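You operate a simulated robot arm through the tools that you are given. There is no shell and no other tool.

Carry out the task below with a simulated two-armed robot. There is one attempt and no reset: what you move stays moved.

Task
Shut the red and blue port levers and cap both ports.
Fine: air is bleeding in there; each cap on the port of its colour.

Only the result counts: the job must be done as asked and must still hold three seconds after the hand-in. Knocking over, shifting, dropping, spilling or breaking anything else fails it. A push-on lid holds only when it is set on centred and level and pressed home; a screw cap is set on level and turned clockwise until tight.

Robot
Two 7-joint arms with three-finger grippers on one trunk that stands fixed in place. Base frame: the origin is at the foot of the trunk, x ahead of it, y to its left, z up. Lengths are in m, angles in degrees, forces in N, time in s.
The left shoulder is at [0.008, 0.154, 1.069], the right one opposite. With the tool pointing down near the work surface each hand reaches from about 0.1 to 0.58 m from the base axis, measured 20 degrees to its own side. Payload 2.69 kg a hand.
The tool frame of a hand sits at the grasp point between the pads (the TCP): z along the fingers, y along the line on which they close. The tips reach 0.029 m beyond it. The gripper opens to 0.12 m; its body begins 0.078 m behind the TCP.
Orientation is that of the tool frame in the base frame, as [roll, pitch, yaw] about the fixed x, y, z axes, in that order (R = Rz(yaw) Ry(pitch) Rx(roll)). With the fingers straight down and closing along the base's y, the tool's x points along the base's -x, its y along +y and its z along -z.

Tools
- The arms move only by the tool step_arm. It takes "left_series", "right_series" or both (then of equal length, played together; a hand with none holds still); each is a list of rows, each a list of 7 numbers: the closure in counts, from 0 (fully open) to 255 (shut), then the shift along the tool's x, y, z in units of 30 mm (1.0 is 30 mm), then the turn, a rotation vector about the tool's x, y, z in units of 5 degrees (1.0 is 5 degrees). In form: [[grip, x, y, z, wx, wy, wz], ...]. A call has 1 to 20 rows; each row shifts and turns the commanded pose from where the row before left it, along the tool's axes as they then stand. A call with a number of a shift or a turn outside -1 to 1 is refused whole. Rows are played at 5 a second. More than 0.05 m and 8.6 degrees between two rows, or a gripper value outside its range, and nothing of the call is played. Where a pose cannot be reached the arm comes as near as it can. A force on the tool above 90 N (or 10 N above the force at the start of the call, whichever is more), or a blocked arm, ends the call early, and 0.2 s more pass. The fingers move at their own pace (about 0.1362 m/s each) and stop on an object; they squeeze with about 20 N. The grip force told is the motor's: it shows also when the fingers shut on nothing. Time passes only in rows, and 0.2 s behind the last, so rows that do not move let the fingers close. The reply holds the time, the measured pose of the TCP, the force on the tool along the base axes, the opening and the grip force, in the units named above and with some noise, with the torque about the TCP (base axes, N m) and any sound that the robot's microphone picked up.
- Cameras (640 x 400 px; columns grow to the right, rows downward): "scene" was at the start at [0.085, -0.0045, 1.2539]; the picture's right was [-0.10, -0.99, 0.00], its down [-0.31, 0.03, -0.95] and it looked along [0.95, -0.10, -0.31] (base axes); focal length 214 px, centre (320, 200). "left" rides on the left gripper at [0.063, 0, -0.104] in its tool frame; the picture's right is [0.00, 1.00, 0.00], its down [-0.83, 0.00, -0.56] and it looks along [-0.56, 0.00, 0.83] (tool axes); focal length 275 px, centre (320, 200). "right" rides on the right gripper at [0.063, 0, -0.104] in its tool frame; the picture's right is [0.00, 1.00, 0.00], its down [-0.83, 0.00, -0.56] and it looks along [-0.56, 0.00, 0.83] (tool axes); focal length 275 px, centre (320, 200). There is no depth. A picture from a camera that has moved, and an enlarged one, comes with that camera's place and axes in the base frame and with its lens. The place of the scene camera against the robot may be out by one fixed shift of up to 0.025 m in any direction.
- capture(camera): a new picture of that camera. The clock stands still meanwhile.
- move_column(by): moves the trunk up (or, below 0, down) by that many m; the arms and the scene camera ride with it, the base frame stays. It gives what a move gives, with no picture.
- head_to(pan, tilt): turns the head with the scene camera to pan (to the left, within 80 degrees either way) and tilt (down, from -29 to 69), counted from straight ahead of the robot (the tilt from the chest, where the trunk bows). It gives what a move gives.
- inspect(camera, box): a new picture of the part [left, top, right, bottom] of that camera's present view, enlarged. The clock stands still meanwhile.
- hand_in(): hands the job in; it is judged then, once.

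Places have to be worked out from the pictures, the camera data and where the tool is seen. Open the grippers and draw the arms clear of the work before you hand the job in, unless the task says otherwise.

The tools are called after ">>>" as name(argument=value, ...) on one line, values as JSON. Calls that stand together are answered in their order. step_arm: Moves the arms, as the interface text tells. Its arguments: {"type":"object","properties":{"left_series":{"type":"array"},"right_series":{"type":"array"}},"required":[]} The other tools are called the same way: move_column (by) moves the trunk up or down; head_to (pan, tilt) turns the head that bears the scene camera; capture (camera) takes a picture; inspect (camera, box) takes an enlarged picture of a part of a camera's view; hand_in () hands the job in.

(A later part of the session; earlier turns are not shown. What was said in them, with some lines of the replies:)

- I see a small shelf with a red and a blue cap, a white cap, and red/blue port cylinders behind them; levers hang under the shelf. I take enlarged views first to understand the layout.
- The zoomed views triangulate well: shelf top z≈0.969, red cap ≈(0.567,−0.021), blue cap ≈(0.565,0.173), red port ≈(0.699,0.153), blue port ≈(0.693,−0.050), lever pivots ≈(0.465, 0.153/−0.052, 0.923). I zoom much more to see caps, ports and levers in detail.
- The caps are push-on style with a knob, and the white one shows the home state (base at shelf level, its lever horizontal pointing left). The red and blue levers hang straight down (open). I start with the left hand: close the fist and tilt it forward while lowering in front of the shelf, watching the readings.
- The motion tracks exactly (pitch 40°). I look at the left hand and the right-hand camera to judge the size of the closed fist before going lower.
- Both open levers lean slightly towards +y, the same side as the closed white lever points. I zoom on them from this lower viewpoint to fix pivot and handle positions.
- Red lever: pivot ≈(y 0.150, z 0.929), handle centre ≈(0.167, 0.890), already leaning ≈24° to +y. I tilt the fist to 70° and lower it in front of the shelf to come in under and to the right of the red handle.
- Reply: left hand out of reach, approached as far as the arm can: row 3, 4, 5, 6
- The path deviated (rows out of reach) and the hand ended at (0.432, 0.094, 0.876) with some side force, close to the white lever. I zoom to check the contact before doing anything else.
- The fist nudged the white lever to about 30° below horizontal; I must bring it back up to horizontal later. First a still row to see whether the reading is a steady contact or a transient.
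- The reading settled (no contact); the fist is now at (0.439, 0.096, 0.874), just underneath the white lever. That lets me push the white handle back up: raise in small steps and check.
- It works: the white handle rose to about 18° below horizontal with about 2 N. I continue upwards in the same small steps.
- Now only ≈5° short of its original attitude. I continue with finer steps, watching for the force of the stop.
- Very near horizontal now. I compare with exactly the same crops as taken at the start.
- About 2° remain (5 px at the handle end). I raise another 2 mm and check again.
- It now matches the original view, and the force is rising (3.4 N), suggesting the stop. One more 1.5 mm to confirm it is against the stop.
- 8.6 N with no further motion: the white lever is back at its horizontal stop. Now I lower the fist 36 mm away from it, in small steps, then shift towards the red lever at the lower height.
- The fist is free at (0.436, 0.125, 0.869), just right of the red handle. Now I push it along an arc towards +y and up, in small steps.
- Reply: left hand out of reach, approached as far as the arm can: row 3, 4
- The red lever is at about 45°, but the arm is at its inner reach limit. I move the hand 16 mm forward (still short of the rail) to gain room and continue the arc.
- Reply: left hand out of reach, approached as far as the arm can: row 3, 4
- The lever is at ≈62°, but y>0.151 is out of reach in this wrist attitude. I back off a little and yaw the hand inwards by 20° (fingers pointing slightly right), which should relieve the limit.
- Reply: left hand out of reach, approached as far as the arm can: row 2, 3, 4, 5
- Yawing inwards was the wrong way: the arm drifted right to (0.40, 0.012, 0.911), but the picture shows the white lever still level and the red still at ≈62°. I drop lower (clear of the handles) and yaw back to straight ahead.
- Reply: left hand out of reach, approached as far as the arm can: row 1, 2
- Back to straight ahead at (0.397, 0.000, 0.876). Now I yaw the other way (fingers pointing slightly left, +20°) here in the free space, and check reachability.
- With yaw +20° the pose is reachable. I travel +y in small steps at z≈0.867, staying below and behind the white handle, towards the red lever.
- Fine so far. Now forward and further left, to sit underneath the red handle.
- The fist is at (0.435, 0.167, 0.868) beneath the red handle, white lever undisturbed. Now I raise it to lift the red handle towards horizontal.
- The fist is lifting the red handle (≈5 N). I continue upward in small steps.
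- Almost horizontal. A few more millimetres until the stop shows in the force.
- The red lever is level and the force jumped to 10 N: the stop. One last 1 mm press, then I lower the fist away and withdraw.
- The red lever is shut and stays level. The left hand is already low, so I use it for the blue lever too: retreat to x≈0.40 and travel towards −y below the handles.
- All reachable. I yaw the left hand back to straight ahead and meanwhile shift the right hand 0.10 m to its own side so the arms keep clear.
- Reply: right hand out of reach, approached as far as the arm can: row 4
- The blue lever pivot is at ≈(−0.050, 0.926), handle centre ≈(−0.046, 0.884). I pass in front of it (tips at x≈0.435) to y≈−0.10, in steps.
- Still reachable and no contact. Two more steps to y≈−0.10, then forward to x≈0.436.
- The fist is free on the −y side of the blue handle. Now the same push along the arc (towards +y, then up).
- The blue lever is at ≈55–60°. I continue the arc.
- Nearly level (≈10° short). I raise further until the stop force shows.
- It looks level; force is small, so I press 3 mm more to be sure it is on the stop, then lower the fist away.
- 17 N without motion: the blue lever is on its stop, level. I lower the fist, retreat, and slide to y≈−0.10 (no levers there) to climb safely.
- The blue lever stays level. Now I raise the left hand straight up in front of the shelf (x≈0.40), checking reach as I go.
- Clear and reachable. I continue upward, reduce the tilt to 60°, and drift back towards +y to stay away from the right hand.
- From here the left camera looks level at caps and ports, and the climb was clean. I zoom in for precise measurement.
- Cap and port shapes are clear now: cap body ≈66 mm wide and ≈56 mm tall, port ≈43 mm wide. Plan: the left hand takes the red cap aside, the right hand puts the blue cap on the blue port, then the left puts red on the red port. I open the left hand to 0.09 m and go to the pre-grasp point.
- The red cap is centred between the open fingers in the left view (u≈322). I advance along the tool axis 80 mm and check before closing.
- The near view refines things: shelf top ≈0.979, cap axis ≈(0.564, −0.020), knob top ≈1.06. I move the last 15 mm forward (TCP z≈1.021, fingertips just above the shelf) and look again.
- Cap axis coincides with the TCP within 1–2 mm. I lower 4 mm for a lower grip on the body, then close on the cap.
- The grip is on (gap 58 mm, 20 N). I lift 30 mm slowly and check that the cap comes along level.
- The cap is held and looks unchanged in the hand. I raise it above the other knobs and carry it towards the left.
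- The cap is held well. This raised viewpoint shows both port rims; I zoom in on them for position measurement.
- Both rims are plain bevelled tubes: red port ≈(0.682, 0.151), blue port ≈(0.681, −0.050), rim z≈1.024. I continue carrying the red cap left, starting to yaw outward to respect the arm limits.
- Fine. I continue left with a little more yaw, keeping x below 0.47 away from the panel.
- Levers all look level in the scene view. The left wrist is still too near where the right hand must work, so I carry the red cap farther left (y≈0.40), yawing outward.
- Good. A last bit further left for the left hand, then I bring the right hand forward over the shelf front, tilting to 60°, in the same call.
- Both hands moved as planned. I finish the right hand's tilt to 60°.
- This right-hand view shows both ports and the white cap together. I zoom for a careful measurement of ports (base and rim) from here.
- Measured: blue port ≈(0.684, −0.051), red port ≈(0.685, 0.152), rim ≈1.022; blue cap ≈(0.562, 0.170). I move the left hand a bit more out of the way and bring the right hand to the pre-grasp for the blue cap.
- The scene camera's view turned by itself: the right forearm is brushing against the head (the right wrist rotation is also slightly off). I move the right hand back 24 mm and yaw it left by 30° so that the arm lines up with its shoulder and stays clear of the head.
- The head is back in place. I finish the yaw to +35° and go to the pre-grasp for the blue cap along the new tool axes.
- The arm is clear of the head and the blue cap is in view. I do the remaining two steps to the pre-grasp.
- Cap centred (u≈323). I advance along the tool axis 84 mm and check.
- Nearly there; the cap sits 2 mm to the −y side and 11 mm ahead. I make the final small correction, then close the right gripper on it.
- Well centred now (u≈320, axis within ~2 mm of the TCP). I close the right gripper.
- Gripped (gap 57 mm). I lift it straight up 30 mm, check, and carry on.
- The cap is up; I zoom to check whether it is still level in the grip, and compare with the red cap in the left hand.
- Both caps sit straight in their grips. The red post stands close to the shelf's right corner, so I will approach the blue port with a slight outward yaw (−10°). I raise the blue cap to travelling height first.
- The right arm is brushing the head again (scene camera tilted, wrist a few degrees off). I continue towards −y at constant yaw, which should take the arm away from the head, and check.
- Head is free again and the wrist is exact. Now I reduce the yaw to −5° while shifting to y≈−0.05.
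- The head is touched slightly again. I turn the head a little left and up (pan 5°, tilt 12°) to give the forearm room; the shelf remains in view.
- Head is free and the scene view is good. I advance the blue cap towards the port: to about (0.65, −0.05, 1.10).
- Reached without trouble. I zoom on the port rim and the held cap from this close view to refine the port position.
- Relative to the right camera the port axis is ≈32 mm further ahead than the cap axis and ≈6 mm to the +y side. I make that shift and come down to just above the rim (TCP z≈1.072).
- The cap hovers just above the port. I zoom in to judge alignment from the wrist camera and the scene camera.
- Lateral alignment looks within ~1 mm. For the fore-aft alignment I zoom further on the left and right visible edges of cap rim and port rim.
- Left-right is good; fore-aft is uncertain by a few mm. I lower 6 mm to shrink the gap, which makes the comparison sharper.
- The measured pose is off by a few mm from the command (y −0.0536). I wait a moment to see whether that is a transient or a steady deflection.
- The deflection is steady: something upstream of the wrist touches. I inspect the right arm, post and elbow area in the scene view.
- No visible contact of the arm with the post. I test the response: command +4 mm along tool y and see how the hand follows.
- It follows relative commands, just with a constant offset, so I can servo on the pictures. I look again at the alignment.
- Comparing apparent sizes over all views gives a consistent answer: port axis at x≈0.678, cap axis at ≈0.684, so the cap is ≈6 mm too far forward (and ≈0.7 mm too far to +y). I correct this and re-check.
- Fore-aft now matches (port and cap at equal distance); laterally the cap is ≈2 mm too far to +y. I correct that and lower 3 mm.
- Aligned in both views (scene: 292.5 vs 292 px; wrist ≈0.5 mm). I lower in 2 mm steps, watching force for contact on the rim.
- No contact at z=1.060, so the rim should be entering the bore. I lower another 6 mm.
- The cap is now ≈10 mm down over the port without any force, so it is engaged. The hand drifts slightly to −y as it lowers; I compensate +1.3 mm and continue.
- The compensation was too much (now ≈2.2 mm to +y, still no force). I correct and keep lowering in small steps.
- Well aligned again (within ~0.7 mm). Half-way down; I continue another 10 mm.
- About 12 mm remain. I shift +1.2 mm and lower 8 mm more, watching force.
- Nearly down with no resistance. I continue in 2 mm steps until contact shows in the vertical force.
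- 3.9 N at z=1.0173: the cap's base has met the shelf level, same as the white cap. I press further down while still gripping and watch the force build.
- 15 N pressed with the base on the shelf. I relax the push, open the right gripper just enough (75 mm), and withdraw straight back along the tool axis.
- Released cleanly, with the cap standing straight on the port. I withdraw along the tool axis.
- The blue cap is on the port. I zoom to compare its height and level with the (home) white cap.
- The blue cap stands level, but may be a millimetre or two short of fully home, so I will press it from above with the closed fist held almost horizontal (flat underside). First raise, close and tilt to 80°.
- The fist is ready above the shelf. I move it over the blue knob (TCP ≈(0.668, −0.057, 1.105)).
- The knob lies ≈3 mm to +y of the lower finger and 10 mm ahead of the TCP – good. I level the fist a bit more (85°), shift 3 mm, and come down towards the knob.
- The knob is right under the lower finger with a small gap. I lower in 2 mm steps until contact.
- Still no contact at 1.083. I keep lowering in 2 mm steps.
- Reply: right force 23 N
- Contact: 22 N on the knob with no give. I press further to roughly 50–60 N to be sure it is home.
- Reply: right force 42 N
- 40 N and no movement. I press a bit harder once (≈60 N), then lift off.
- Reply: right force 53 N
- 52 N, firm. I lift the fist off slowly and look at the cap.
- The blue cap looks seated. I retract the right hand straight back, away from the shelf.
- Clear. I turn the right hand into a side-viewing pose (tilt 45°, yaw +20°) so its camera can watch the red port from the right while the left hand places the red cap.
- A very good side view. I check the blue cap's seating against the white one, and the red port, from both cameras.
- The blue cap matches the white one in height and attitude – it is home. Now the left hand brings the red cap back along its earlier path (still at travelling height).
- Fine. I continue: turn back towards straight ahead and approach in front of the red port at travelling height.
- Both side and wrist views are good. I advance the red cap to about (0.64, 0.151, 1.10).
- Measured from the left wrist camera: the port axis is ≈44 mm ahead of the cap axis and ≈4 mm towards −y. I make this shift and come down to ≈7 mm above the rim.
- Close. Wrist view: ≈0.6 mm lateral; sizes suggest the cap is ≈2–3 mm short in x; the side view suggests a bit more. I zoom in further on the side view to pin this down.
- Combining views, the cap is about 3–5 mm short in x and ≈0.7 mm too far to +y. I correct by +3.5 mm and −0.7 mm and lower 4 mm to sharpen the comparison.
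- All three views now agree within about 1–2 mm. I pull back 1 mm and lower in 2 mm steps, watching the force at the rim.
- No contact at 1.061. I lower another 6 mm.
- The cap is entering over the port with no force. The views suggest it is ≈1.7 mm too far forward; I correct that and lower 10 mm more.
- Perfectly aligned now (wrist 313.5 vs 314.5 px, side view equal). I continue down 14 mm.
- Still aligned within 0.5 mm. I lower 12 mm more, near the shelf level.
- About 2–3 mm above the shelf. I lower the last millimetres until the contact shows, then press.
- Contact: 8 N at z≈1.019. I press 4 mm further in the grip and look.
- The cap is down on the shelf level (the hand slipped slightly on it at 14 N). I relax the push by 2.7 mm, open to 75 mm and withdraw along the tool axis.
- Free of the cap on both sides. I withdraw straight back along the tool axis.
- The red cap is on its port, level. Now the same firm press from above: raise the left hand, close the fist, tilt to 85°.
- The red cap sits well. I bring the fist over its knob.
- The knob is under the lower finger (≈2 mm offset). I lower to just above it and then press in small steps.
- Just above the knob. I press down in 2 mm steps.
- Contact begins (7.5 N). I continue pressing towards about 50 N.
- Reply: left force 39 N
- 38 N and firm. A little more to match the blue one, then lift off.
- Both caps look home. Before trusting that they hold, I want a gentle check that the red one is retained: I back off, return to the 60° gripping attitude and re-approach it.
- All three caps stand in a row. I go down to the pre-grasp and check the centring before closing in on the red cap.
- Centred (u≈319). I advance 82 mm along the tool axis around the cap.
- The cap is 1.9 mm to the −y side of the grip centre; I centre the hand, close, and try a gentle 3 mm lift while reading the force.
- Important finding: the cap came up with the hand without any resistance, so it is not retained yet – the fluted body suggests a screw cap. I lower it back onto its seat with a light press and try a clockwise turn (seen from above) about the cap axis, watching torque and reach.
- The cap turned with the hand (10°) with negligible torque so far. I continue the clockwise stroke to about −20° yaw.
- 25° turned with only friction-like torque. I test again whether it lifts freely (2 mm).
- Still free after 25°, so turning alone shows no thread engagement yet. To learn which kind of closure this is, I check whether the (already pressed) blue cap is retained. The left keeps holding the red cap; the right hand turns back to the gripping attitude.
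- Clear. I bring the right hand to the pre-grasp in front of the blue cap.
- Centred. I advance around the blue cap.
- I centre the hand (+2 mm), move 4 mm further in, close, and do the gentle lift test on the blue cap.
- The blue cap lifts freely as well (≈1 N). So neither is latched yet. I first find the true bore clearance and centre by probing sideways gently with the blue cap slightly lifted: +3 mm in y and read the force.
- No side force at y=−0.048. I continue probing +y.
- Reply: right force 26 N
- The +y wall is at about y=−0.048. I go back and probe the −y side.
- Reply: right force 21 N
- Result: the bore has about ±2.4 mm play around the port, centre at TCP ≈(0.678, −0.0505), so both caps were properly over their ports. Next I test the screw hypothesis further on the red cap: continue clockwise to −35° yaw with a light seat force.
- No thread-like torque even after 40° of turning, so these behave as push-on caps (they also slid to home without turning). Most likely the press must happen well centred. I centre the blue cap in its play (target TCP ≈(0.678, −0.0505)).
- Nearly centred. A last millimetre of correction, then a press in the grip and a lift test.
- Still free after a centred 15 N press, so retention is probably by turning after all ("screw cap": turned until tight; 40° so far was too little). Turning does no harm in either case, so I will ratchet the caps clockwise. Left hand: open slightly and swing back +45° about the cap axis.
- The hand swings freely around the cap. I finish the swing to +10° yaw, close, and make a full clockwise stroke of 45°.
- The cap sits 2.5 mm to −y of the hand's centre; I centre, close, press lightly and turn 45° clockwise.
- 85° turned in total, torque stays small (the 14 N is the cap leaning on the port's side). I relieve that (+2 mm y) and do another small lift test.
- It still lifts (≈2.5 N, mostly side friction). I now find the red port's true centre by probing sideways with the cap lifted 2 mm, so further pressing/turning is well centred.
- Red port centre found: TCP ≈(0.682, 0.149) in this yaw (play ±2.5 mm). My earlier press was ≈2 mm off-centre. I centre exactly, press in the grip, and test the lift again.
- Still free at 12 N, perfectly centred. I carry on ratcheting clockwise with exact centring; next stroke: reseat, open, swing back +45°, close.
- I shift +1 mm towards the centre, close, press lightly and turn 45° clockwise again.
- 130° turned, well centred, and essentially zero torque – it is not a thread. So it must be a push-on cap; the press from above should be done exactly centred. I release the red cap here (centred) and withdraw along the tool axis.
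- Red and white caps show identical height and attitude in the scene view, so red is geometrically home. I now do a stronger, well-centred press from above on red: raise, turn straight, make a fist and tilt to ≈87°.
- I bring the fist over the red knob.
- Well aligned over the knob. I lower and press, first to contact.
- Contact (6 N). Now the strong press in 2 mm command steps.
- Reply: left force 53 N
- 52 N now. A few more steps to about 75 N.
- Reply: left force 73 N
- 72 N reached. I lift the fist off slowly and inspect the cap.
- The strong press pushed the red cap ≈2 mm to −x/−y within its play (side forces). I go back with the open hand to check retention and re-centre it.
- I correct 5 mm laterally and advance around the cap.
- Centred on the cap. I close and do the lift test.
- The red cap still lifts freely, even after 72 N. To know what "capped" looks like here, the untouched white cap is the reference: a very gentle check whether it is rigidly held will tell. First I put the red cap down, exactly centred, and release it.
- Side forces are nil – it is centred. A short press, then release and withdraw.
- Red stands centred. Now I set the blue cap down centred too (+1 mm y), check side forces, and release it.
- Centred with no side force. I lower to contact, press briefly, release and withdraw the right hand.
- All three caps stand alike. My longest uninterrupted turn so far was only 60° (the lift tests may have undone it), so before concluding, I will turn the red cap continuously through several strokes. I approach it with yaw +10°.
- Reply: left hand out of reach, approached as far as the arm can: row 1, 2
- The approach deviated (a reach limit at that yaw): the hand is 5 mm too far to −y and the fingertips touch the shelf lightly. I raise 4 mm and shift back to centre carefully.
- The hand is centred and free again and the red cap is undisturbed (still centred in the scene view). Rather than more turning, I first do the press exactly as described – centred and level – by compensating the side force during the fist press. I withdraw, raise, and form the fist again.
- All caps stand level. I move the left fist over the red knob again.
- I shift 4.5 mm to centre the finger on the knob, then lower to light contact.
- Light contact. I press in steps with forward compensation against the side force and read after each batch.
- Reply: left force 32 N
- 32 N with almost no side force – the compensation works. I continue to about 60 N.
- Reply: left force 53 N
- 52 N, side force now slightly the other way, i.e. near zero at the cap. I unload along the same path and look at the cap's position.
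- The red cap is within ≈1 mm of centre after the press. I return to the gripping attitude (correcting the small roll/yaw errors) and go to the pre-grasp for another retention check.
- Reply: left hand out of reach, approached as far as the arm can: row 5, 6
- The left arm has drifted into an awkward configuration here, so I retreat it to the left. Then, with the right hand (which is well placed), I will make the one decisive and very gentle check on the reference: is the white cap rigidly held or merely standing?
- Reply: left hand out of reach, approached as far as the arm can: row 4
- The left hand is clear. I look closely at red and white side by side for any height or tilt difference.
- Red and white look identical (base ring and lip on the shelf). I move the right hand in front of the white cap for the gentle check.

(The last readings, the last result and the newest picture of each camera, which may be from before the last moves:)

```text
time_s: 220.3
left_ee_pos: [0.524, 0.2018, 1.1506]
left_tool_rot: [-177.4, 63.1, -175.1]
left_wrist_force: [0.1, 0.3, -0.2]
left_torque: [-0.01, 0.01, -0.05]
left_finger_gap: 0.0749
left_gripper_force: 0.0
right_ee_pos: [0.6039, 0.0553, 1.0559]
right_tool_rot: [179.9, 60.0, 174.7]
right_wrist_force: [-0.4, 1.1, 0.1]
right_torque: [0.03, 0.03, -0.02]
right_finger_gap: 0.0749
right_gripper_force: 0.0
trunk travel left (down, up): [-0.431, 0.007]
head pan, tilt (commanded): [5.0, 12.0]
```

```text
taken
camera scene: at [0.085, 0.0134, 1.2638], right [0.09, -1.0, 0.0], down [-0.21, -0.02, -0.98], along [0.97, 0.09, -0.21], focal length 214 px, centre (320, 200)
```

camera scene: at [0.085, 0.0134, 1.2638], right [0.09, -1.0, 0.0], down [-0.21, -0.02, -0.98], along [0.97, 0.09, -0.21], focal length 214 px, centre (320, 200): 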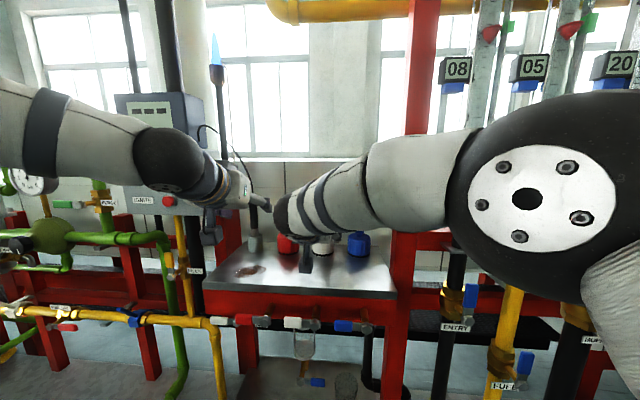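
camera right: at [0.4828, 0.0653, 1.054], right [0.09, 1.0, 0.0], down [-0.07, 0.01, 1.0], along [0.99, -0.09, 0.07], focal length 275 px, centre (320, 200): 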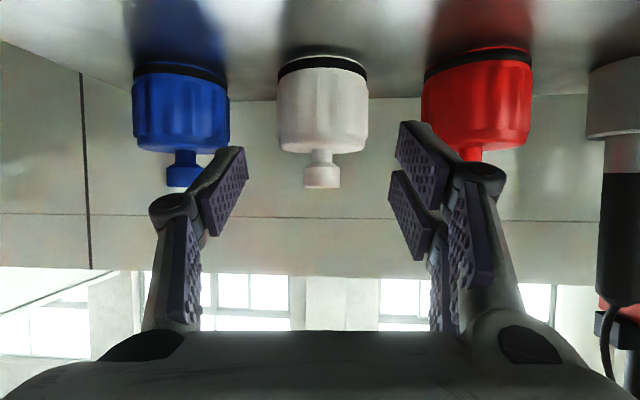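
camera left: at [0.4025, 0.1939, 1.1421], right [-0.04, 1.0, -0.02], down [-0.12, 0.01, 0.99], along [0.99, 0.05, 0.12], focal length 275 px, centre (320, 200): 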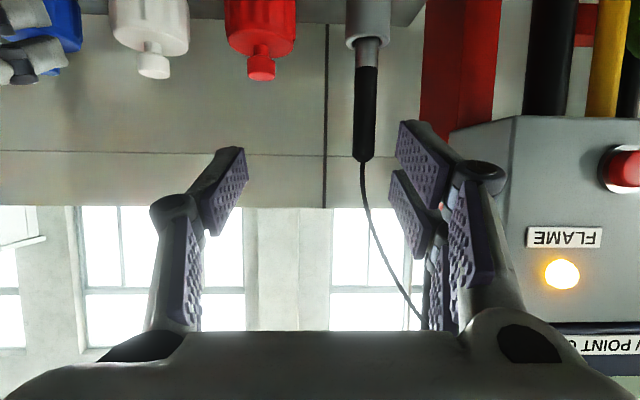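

White is centred in view. I advance around it with open fingers (75 mm) and check the centring before closing.

>>> step_arm(right_series=[[96, -0.014, 0.015, 0.667, 0, 0, 0], [96, -0.014, 0.015, 0.667, 0, 0, 0], [96, -0.014, 0.015, 0.667, 0, 0, 0], [96, -0.014, 0, 0.667, 0, 0, 0], [96, 0, 0, 0, 0, 0, 0]])

>>> inspect(camera="right", box=[220, 40, 420, 300])

```text
time_s: 221.5
left_ee_pos: [0.5239, 0.2015, 1.1519]
left_tool_rot: [-177.4, 63.2, -175.1]
left_wrist_force: [-1.1, 0.2, -0.4]
left_torque: [0.03, 0.0, -0.01]
left_finger_gap: 0.075
left_gripper_force: 0.0
right_ee_pos: [0.6741, 0.0499, 1.0182]
right_tool_rot: [-179.9, 60.0, 175.2]
right_wrist_force: [-0.9, 0.7, 0.1]
right_torque: [0.01, 0.0, 0.0]
right_finger_gap: 0.0749
right_gripper_force: 0.0
trunk travel left (down, up): [-0.431, 0.007]
head pan, tilt (commanded): [5.0, 12.0]
```

```text
1.54 times, centred on (320, 170) of right
camera zoom: at [0.5522, 0.0611, 1.0149], right [0.09, 1.0, -0.01], down [-0.07, 0.01, 1.0], along [0.99, -0.08, 0.07], focal length 424 px, centre (320, 246)
```

zoom: 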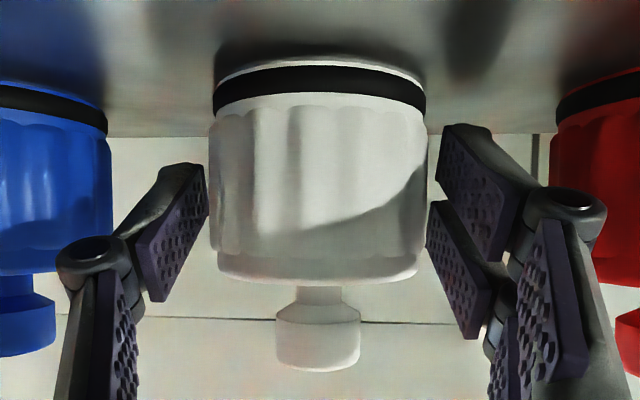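

Centred within 0.5 mm. I close on the white cap very gently positioned and command only a 1.2 mm lift to read the force.

>>> step_arm(right_series=[[96, 0, -0.018, 0, 0, 0, 0], [255, 0, 0, 0, 0, 0, 0], [255, 0, 0, 0, 0, 0, 0], [255, 0, 0, 0, 0, 0, 0]])

>>> step_arm(right_series=[[255, -0.035, 0, -0.02, 0, 0, 0], [255, 0, 0, 0, 0, 0, 0]])

>>> inspect(camera="right", box=[220, 40, 420, 300])

```text
time_s: 222.5
left_ee_pos: [0.5243, 0.2007, 1.1506]
left_tool_rot: [-177.4, 63.0, -175.1]
left_wrist_force: [0.7, 0.3, 0.6]
left_torque: [0.01, 0.01, -0.04]
left_finger_gap: 0.0748
left_gripper_force: 0.1
right_ee_pos: [0.6751, 0.0494, 1.0184]
right_tool_rot: [-180.0, 60.0, 175.0]
right_wrist_force: [0.9, 0.1, 0.3]
right_torque: [-0.02, 0.03, 0.02]
right_finger_gap: 0.0585
right_gripper_force: 20.0
trunk travel left (down, up): [-0.431, 0.007]
head pan, tilt (commanded): [5.0, 12.0]
```

```text
time_s: 223.1
left_ee_pos: [0.5245, 0.2004, 1.1512]
left_tool_rot: [-177.3, 63.1, -175.0]
left_wrist_force: [0.1, -0.3, 0.7]
left_torque: [-0.01, 0.02, -0.01]
left_finger_gap: 0.0749
left_gripper_force: 0.1
right_ee_pos: [0.6728, 0.0509, 1.0185]
right_tool_rot: [180.0, 60.0, 174.9]
right_wrist_force: [-0.3, -0.8, -0.2]
right_torque: [0.0, -0.03, -0.03]
right_finger_gap: 0.0586
right_gripper_force: 20.4
trunk travel left (down, up): [-0.431, 0.007]
head pan, tilt (commanded): [5.0, 12.0]
```

```text
1.54 times, centred on (320, 170) of right
camera zoom: at [0.5522, 0.0605, 1.0158], right [0.09, 1.0, 0.0], down [-0.07, 0.01, 1.0], along [0.99, -0.09, 0.07], focal length 424 px, centre (320, 246)
```

zoom: 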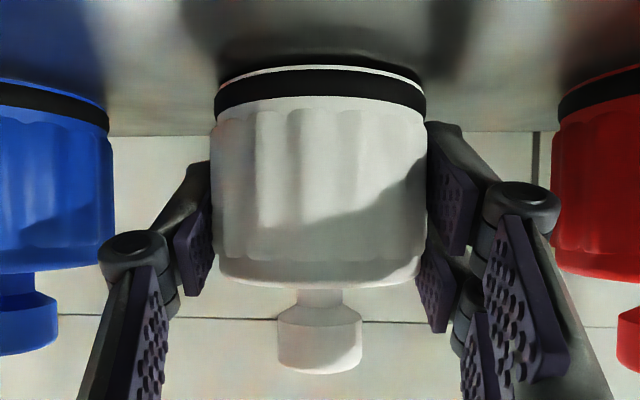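

Decisive: the white reference cap is not rigidly held either – it moves freely with ≈0 N. So "capped" here simply means seated at home over the port, exactly as red and blue are now. I set the white cap straight back down, release and withdraw.

>>> step_arm(right_series=[[255, 0.035, 0, 0.02, 0, 0, 0], [255, 0, 0, 0, 0, 0, 0], [106, 0, 0, 0, 0, 0, 0], [96, 0, 0, 0, 0, 0, 0], [96, -0.05, 0, -0.3, 0, 0, 0], [96, 0, 0, -0.6, 0, 0, 0], [96, 0, 0, -0.667, 0, 0, 0], [96, 0, 0, -0.667, 0, 0, 0], [96, 0, 0, -0.667, 0, 0, 0], [96, 0, 0, 0, 0, 0, 0]])

>>> capture(camera="right")

>>> inspect(camera="scene", box=[270, 215, 350, 265])

```text
time_s: 225.3
left_ee_pos: [0.5253, 0.2002, 1.15]
left_tool_rot: [-177.4, 63.1, -175.1]
left_wrist_force: [0.4, 0.1, 0.1]
left_torque: [0.03, 0.02, -0.01]
left_finger_gap: 0.0748
left_gripper_force: 0.1
right_ee_pos: [0.5991, 0.06, 1.0611]
right_tool_rot: [-180.0, 60.0, 175.1]
right_wrist_force: [0.5, 0.0, -0.4]
right_torque: [0.01, -0.01, 0.03]
right_finger_gap: 0.0748
right_gripper_force: 0.1
trunk travel left (down, up): [-0.431, 0.007]
head pan, tilt (commanded): [5.0, 12.0]
```

```text
taken
camera right: at [0.477, 0.0692, 1.0584], right [0.08, 1.0, 0.0], down [-0.07, 0.01, 1.0], along [0.99, -0.08, 0.07], focal length 275 px, centre (320, 200)
```

right: 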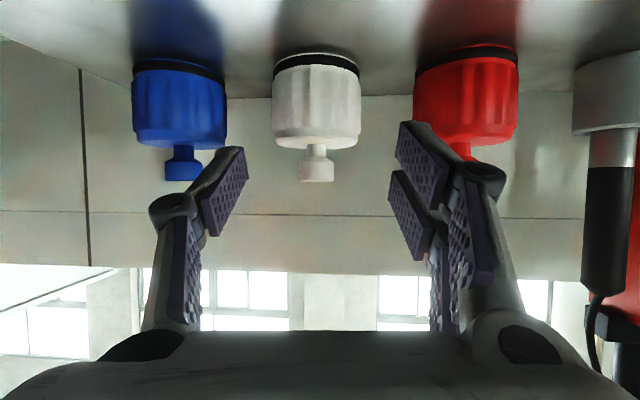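

```text
8.00 times, centred on (310, 240) of scene
camera zoom: at [0.0853, 0.0132, 1.2636], right [0.09, -1.0, 0.0], down [-0.21, -0.02, -0.98], along [0.97, 0.09, -0.21], focal length 1716 px, centre (400, -120)
```

zoom: 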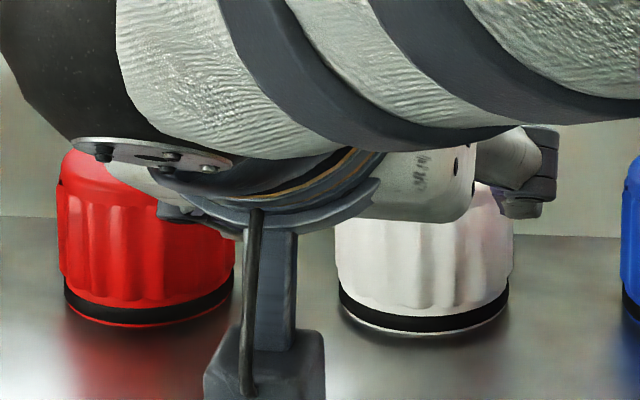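

White stands exactly as before. Lastly I give the blue cap its final firm press from above with the same side-force compensation. Raise the right hand, move back over blue, form the fist, tilt to 85°.

>>> step_arm(right_series=[[96, -0.674, 0, -0.389, 0, 0, 0], [96, -0.674, 0, -0.389, 0, 0, 0], [96, -0.674, 0, -0.389, 0, 0, 0], [96, -0.035, -0.813, 0.06, 0, 0, 0], [96, -0.035, -0.813, 0.06, 0, 0, 0], [96, -0.035, -0.813, 0.06, 0, 0, 0], [255, -0.035, -0.813, 0.06, 0, 0, 0], [255, 0, 0, 0, 0, -1, 0], [255, 0, 0, 0, 0, -1, 0], [255, 0, 0, 0, 0, -1, 0], [255, 0, 0, 0, 0, -1, 0], [255, 0, 0, 0, 0, -1, 0], [255, 0, 0, 0, 0, 0, 0]])

>>> capture(camera="right")

>>> inspect(camera="scene", box=[270, 215, 390, 275])

```text
time_s: 228.1
left_ee_pos: [0.5245, 0.201, 1.1516]
left_tool_rot: [-177.3, 63.1, -175.1]
left_wrist_force: [-0.5, -0.2, 0.5]
left_torque: [0.01, 0.01, 0.03]
left_finger_gap: 0.075
left_gripper_force: 0.0
right_ee_pos: [0.5969, -0.0404, 1.1334]
right_tool_rot: [-179.8, 85.2, 175.3]
right_wrist_force: [-0.8, 0.0, -0.1]
right_torque: [0.02, 0.0, 0.0]
right_finger_gap: 0.0
right_gripper_force: 20.3
trunk travel left (down, up): [-0.431, 0.007]
head pan, tilt (commanded): [5.0, 12.0]
```

```text
taken
camera right: at [0.4893, -0.0309, 1.0789], right [0.09, 1.0, 0.0], down [-0.48, 0.05, 0.88], along [0.87, -0.07, 0.48], focal length 275 px, centre (320, 200)
```

right: 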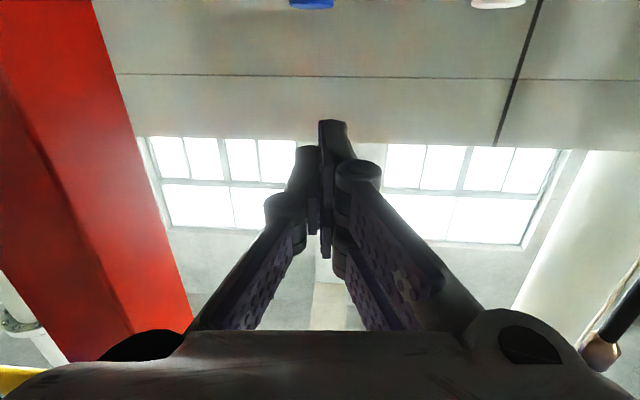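

```text
5.33 times, centred on (330, 245) of scene
camera zoom: at [0.0847, 0.0133, 1.2638], right [0.09, -1.0, 0.0], down [-0.21, -0.02, -0.98], along [0.97, 0.09, -0.21], focal length 1144 px, centre (267, -40)
```

zoom: 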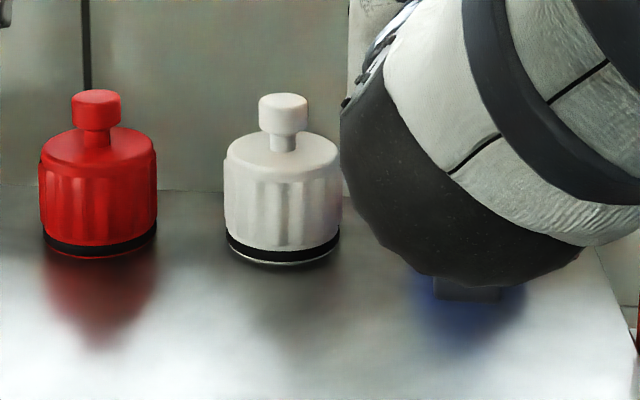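

I move the fist over the blue knob.

>>> step_arm(right_series=[[255, 0.241, -0.12, 0.815, 0, 0, 0], [255, 0.241, -0.12, 0.815, 0, 0, 0], [255, 0.241, -0.12, 0.815, 0, 0, 0], [255, 0, 0, 0, 0, 0, 0]])

>>> capture(camera="right")

```text
time_s: 229.1
left_ee_pos: [0.524, 0.2003, 1.1515]
left_tool_rot: [-177.4, 63.1, -175.1]
left_wrist_force: [0.2, 0.2, -0.5]
left_torque: [-0.01, 0.0, 0.0]
left_finger_gap: 0.0748
left_gripper_force: 0.0
right_ee_pos: [0.6677, -0.0587, 1.1056]
right_tool_rot: [-179.9, 85.0, 175.1]
right_wrist_force: [-0.4, 0.5, 0.7]
right_torque: [-0.02, -0.02, 0.01]
right_finger_gap: 0.0
right_gripper_force: 20.3
trunk travel left (down, up): [-0.431, 0.007]
head pan, tilt (commanded): [5.0, 12.0]
```

```text
taken
camera right: at [0.5593, -0.0491, 1.0512], right [0.09, 1.0, 0.0], down [-0.48, 0.05, 0.88], along [0.87, -0.07, 0.48], focal length 275 px, centre (320, 200)
```

right: 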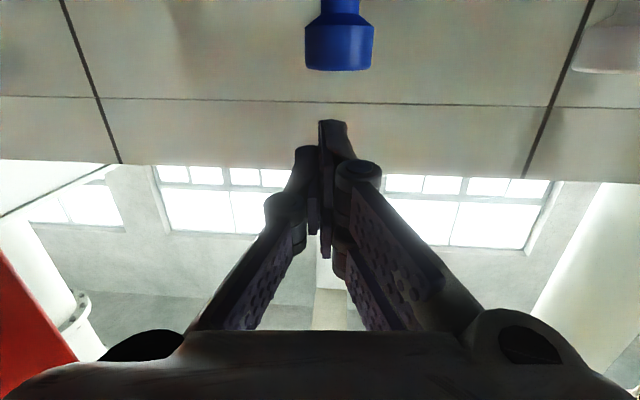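

Knob and finger are aligned. I lower to light contact.

>>> step_arm(right_series=[[255, 0.133, 0, 0.012, 0, 0, 0], [255, 0.133, 0, 0.012, 0, 0, 0], [255, 0.133, 0, 0.012, 0, 0, 0], [255, 0.133, 0, 0.012, 0, 0, 0], [255, 0.067, 0, 0.006, 0, 0, 0], [255, 0.067, 0, 0.006, 0, 0, 0], [255, 0.067, 0, 0.006, 0, 0, 0], [255, 0.067, 0, 0.006, 0, 0, 0], [255, 0, 0, 0, 0, 0, 0]])

```text
time_s: 231.1
left_ee_pos: [0.5248, 0.2002, 1.151]
left_tool_rot: [-177.4, 63.2, -175.0]
left_wrist_force: [0.4, -1.0, -0.5]
left_torque: [-0.01, -0.02, -0.01]
left_finger_gap: 0.075
left_gripper_force: 0.0
right_ee_pos: [0.669, -0.0577, 1.0816]
right_tool_rot: [179.7, 85.2, 174.6]
right_wrist_force: [1.5, 1.2, 5.5]
right_torque: [0.01, -0.19, -0.01]
right_finger_gap: 0.0001
right_gripper_force: 19.8
trunk travel left (down, up): [-0.431, 0.007]
head pan, tilt (commanded): [5.0, 12.0]
```

Contact (5.5 N). I press with forward compensation and read.

>>> step_arm(right_series=[[255, 0.067, 0.006, 0.022, 0, 0, 0], [255, 0.067, 0.006, 0.022, 0, 0, 0], [255, 0.067, 0.006, 0.022, 0, 0, 0], [255, 0.067, 0.006, 0.022, 0, 0, 0], [255, 0, 0, 0, 0, 0, 0]])

```text
time_s: 232.3
left_ee_pos: [0.5219, 0.2001, 1.1525]
left_tool_rot: [-177.3, 63.4, -175.0]
left_wrist_force: [0.0, -0.4, -0.8]
left_torque: [-0.01, -0.03, -0.01]
left_finger_gap: 0.075
left_gripper_force: 0.0
right_ee_pos: [0.6687, -0.0582, 1.0823]
right_tool_rot: [178.6, 86.0, 173.4]
right_wrist_force: [4.1, 0.2, 34.8]
right_torque: [-0.02, -0.85, 0.17]
right_finger_gap: 0.0002
right_gripper_force: 19.9
trunk travel left (down, up): [-0.431, 0.007]
head pan, tilt (commanded): [5.0, 12.0]
```

35 N with only 4 N sideways. I continue to ≈55 N.

>>> step_arm(right_series=[[255, 0.067, 0, 0.028, 0, 0, 0], [255, 0.067, 0, 0.028, 0, 0, 0], [255, 0.067, 0, 0.028, 0, 0, 0], [255, 0.067, 0, 0.028, 0, 0, 0], [255, 0, 0, 0, 0, 0, 0]])

```text
time_s: 233.5
left_ee_pos: [0.5186, 0.2004, 1.1549]
left_tool_rot: [-177.3, 63.6, -175.0]
left_wrist_force: [-0.3, 0.4, -0.4]
left_torque: [0.0, -0.01, -0.01]
left_finger_gap: 0.0748
left_gripper_force: 0.1
right_ee_pos: [0.6686, -0.0587, 1.0821]
right_tool_rot: [177.1, 86.9, 171.6]
right_wrist_force: [-8.2, 0.8, 54.2]
right_torque: [0.02, -0.98, -0.01]
right_finger_gap: 0.0001
right_gripper_force: 20.3
trunk travel left (down, up): [-0.431, 0.007]
head pan, tilt (commanded): [5.0, 12.0]
```

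54 N pressed. I unload along the same path, lift off, and inspect the blue cap.

>>> step_arm(right_series=[[255, -0.067, 0, -0.028, 0, 0, 0], [255, -0.067, 0, -0.028, 0, 0, 0], [255, -0.067, 0, -0.028, 0, 0, 0], [255, -0.067, 0, -0.028, 0, 0, 0], [255, -0.067, -0.006, -0.022, 0, 0, 0], [255, -0.067, -0.006, -0.022, 0, 0, 0], [255, -0.067, -0.006, -0.022, 0, 0, 0], [255, -0.067, -0.006, -0.022, 0, 0, 0], [255, -0.2, 0, -0.017, 0, 0, 0], [255, -0.4, 0, -0.035, 0, 0, 0], [255, -0.6, 0, -0.052, 0, 0, 0], [255, -0.6, 0, -0.052, 0, 0, 0], [255, 0, 0, 0, 0, 0, 0]])

>>> capture(camera="scene")

```text
time_s: 236.3
left_ee_pos: [0.524, 0.2003, 1.1509]
left_tool_rot: [-177.4, 63.2, -175.1]
left_wrist_force: [-0.4, 0.6, -0.3]
left_torque: [0.01, 0.02, 0.0]
left_finger_gap: 0.075
left_gripper_force: 0.1
right_ee_pos: [0.6704, -0.0578, 1.1339]
right_tool_rot: [180.0, 84.9, 174.9]
right_wrist_force: [-0.1, -0.4, -0.4]
right_torque: [0.04, -0.01, 0.03]
right_finger_gap: 0.0
right_gripper_force: 20.3
trunk travel left (down, up): [-0.431, 0.007]
head pan, tilt (commanded): [5.0, 12.0]
```

```text
taken
camera scene: at [0.0852, 0.0133, 1.2637], right [0.09, -1.0, 0.0], down [-0.21, -0.02, -0.98], along [0.97, 0.09, -0.21], focal length 214 px, centre (320, 200)
```

scene: 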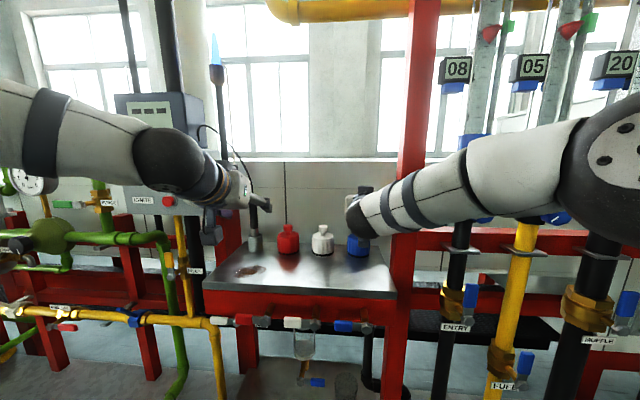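

The blue cap is seated. I retract the right hand straight back and open it.

>>> step_arm(right_series=[[255, 0, 0, -0.9, 0, 0, 0], [255, 0, 0, -0.9, 0, 0, 0], [255, 0, 0, -0.9, 0, 0, 0], [255, 0, 0, -0.9, 0, 0, 0], [255, 0, 0, -0.9, 0, 0, 0], [255, 0, 0, -0.9, 0, 0, 0], [255, 0, 0, 0, 0, 1, 0], [255, 0, 0, 0, 0, 1, 0], [255, 0, 0, 0, 0, 1, 0], [255, 0, 0, 0, 0, 1, 0], [255, 0, 0, 0, 0, 1, 0], [255, 0, 0, 0, 0, 1, 0], [255, 0, 0, 0, 0, 1, 0], [255, 0, 0, 0, 0, 1, 0], [255, 0, 0, 0, 0, 0, 0]])

>>> capture(camera="right")

>>> inspect(camera="scene", box=[270, 215, 390, 275])

```text
time_s: 239.5
left_ee_pos: [0.5234, 0.2, 1.1507]
left_tool_rot: [-177.4, 63.2, -175.1]
left_wrist_force: [0.3, -0.6, 0.4]
left_torque: [0.0, 0.0, -0.02]
left_finger_gap: 0.075
left_gripper_force: 0.2
right_ee_pos: [0.5068, -0.0448, 1.1495]
right_tool_rot: [-180.0, 44.9, 175.0]
right_wrist_force: [0.1, 0.4, -0.3]
right_torque: [0.01, 0.0, -0.01]
right_finger_gap: 0.0
right_gripper_force: 19.9
trunk travel left (down, up): [-0.431, 0.007]
head pan, tilt (commanded): [5.0, 12.0]
```

```text
taken
camera right: at [0.3901, -0.0339, 1.1778], right [0.08, 1.0, 0.0], down [0.2, -0.01, 0.98], along [0.98, -0.08, -0.2], focal length 275 px, centre (320, 200)
```

right: 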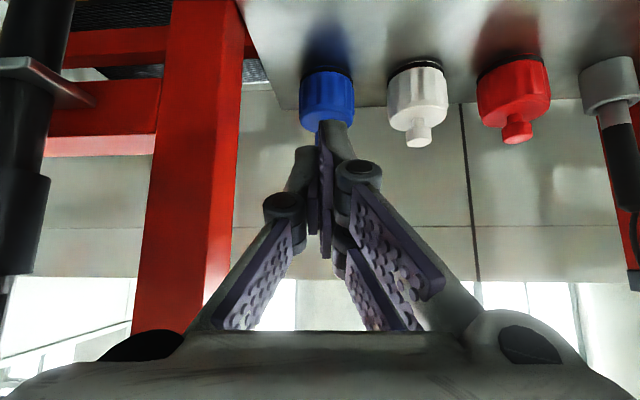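

```text
5.33 times, centred on (330, 245) of scene
camera zoom: at [0.0849, 0.0133, 1.2638], right [0.09, -1.0, 0.0], down [-0.21, -0.02, -0.98], along [0.97, 0.09, -0.21], focal length 1144 px, centre (267, -40)
```

zoom: 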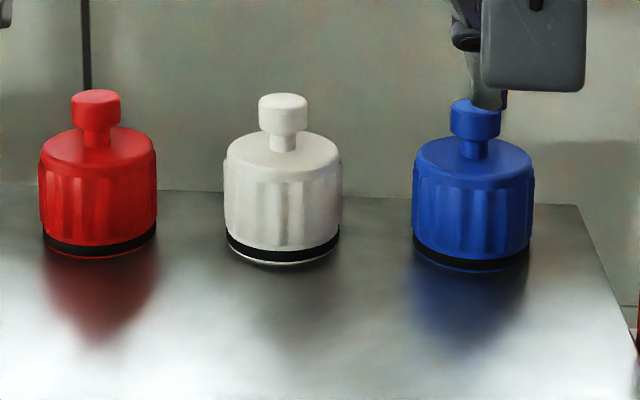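

All three caps stand in line, evenly spaced and level (spacing matches the port spacing within ~0.3 mm). I check the levers closely as well.

>>> inspect(camera="scene", box=[200, 290, 400, 400])

>>> inspect(camera="scene", box=[205, 305, 385, 345])

```text
3.20 times, centred on (300, 345) of scene
camera zoom: at [0.0849, 0.0133, 1.2638], right [0.09, -1.0, 0.0], down [-0.21, -0.02, -0.98], along [0.97, 0.09, -0.21], focal length 686 px, centre (384, -264)
```

zoom: 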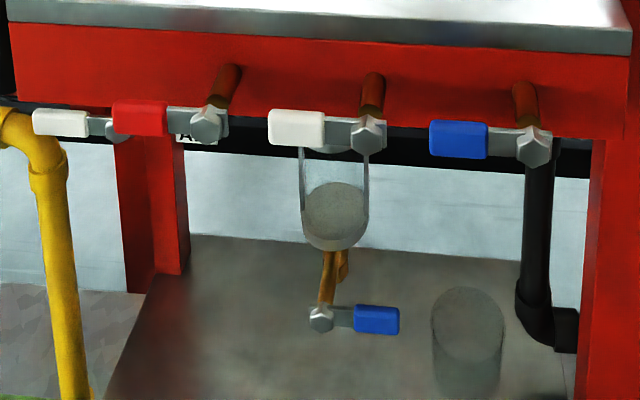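

```text
3.56 times, centred on (295, 325) of scene
camera zoom: at [0.0849, 0.0133, 1.2638], right [0.09, -1.0, 0.0], down [-0.21, -0.02, -0.98], along [0.97, 0.09, -0.21], focal length 763 px, centre (409, -244)
```

zoom: 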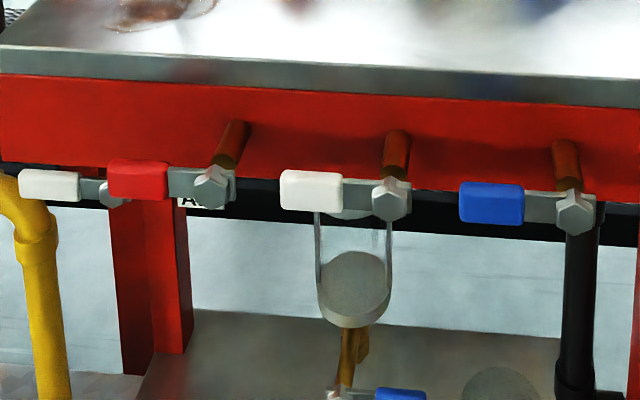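

All three levers are horizontal, i.e. shut. Now I draw both hands back from the shelf in small moves and open the grippers.

>>> step_arm(left_series=[[96, 0.261, 0.318, -0.512, -0.891, 0, -0.454], [96, 0.247, 0.367, -0.485, -0.891, 0, -0.454], [96, 0.232, 0.413, -0.455, -0.891, 0, -0.454], [96, 0.215, 0.456, -0.421, -0.891, 0, -0.454], [96, 0, 0, 0, 0, 0, 0]], right_series=[[255, 0.502, 0, -0.502, 0, 0, 0], [255, 0.502, 0, -0.502, 0, 0, 0], [255, 0.502, 0, -0.502, 0, 0, 0], [255, 0.502, 0, -0.502, 0, 0, 0], [255, 0, 0, 0, 0, 0, 0]])

>>> capture(camera="scene")

```text
time_s: 240.7
left_ee_pos: [0.4554, 0.2349, 1.1496]
left_tool_rot: [-177.5, 62.7, -155.0]
left_wrist_force: [0.1, -0.6, 0.1]
left_torque: [-0.02, 0.0, 0.0]
left_finger_gap: 0.075
left_gripper_force: 0.0
right_ee_pos: [0.423, -0.0384, 1.1497]
right_tool_rot: [180.0, 45.0, 175.0]
right_wrist_force: [0.6, -0.4, 0.3]
right_torque: [0.03, -0.02, -0.02]
right_finger_gap: 0.0
right_gripper_force: 20.1
trunk travel left (down, up): [-0.431, 0.007]
head pan, tilt (commanded): [5.0, 12.0]
```

```text
taken
camera scene: at [0.0852, 0.0133, 1.2637], right [0.09, -1.0, 0.0], down [-0.21, -0.02, -0.98], along [0.97, 0.09, -0.21], focal length 214 px, centre (320, 200)
```

scene: 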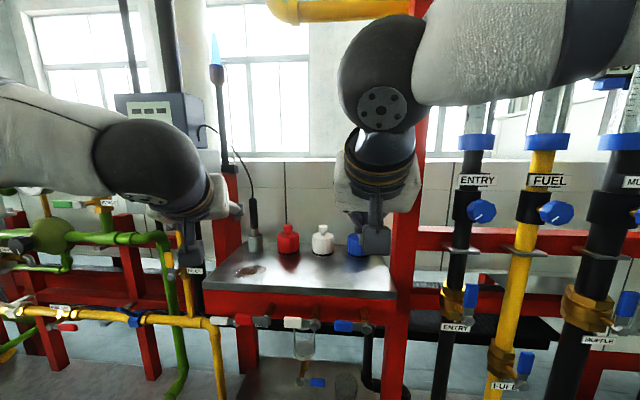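

Both hands are clear. I open both grippers fully, shift the right hand a bit more to its side, and take final pictures.

>>> step_arm(left_series=[[0, 0, 0.5, 0, 0, 0, 0], [0, 0, 0.5, 0, 0, 0, 0], [0, 0, 0, 0, 0, 0, 0], [0, 0, 0, 0, 0, 0, 0]], right_series=[[0, 0, -0.7, 0, 0, 0, 0], [0, 0, -0.7, 0, 0, 0, 0], [0, 0, 0, 0, 0, 0, 0], [0, 0, 0, 0, 0, 0, 0]])

>>> capture(camera="scene")

>>> inspect(camera="scene", box=[200, 200, 400, 350])

>>> capture(camera="right")

```text
time_s: 241.7
left_ee_pos: [0.4424, 0.2636, 1.1484]
left_tool_rot: [-177.5, 62.8, -155.2]
left_wrist_force: [0.5, 0.8, -0.4]
left_torque: [-0.03, 0.0, 0.02]
left_finger_gap: 0.1197
left_gripper_force: 0.0
right_ee_pos: [0.4178, -0.0799, 1.1491]
right_tool_rot: [-179.9, 45.0, 175.0]
right_wrist_force: [0.4, 0.4, 0.0]
right_torque: [-0.01, -0.01, -0.04]
right_finger_gap: 0.12
right_gripper_force: 0.0
trunk travel left (down, up): [-0.431, 0.007]
head pan, tilt (commanded): [5.0, 12.0]
```

```text
taken
camera scene: at [0.085, 0.0133, 1.2637], right [0.09, -1.0, 0.0], down [-0.21, -0.02, -0.98], along [0.97, 0.09, -0.21], focal length 214 px, centre (320, 200)
```

scene: 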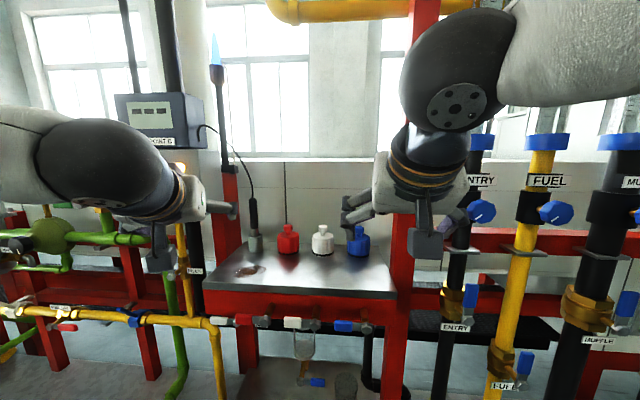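

```text
2.67 times, centred on (300, 275) of scene
camera zoom: at [0.085, 0.0133, 1.2637], right [0.09, -1.0, 0.0], down [-0.21, -0.02, -0.98], along [0.97, 0.09, -0.21], focal length 572 px, centre (373, 0)
```

zoom: 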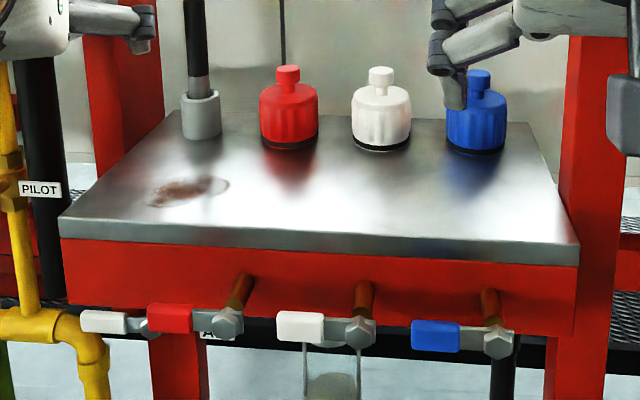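

```text
taken
camera right: at [0.3014, -0.0691, 1.1778], right [0.08, 1.0, 0.0], down [0.19, -0.01, 0.98], along [0.98, -0.08, -0.19], focal length 275 px, centre (320, 200)
```

right: 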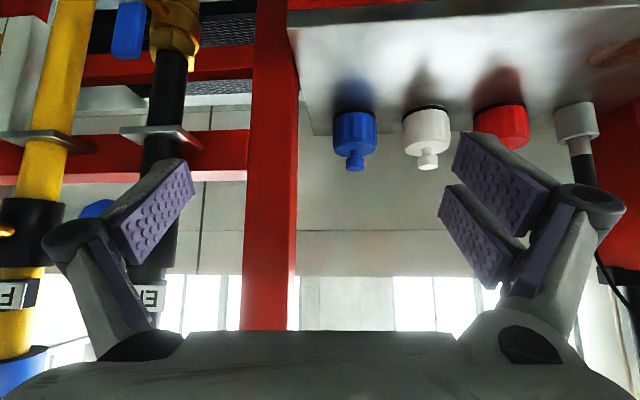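

The last pictures show the red cap on the red port and the blue cap on the blue port, level and at the same height as the white one. Both levers are shut, the white cap and lever look as they did at the start, and both hands are open and clear. I hand the job in.

>>> hand_in()

```text
The job is handed in.
```

I've handed the job in. The red and blue levers are shut and each cap is on the port of its own colour, but the caps sit there without latching.

- **Levers:** I pushed both until they hit their stops. They ended horizontal, like the white one.
- **Caps:** The last pictures show both caps level and at the same height as the white cap. Spacing along the row matches the ports to about 0.3 mm. After the last placement I pressed each from above: about 52 N on red, 54 N on blue.
- **Not latched:** When I checked, both caps still lifted freely. That was after presses of up to 72 N on red and 52 N on blue. Turning red about 130° clockwise made no difference. I didn't repeat the lift check after the final presses, and blue was never turned. The white cap also moved freely in a gentle lift, so I took resting fully down over the port as capped. If the check needs a cap that grips, or one screwed tight, this could fail.
- **White lever and cap:**
    - Early on my fist knocked the white lever about 30° off. I pushed it back to its stop, and it matches the starting picture.
    - I lifted the white cap about 1 mm for that comparison and set it back down where it was.
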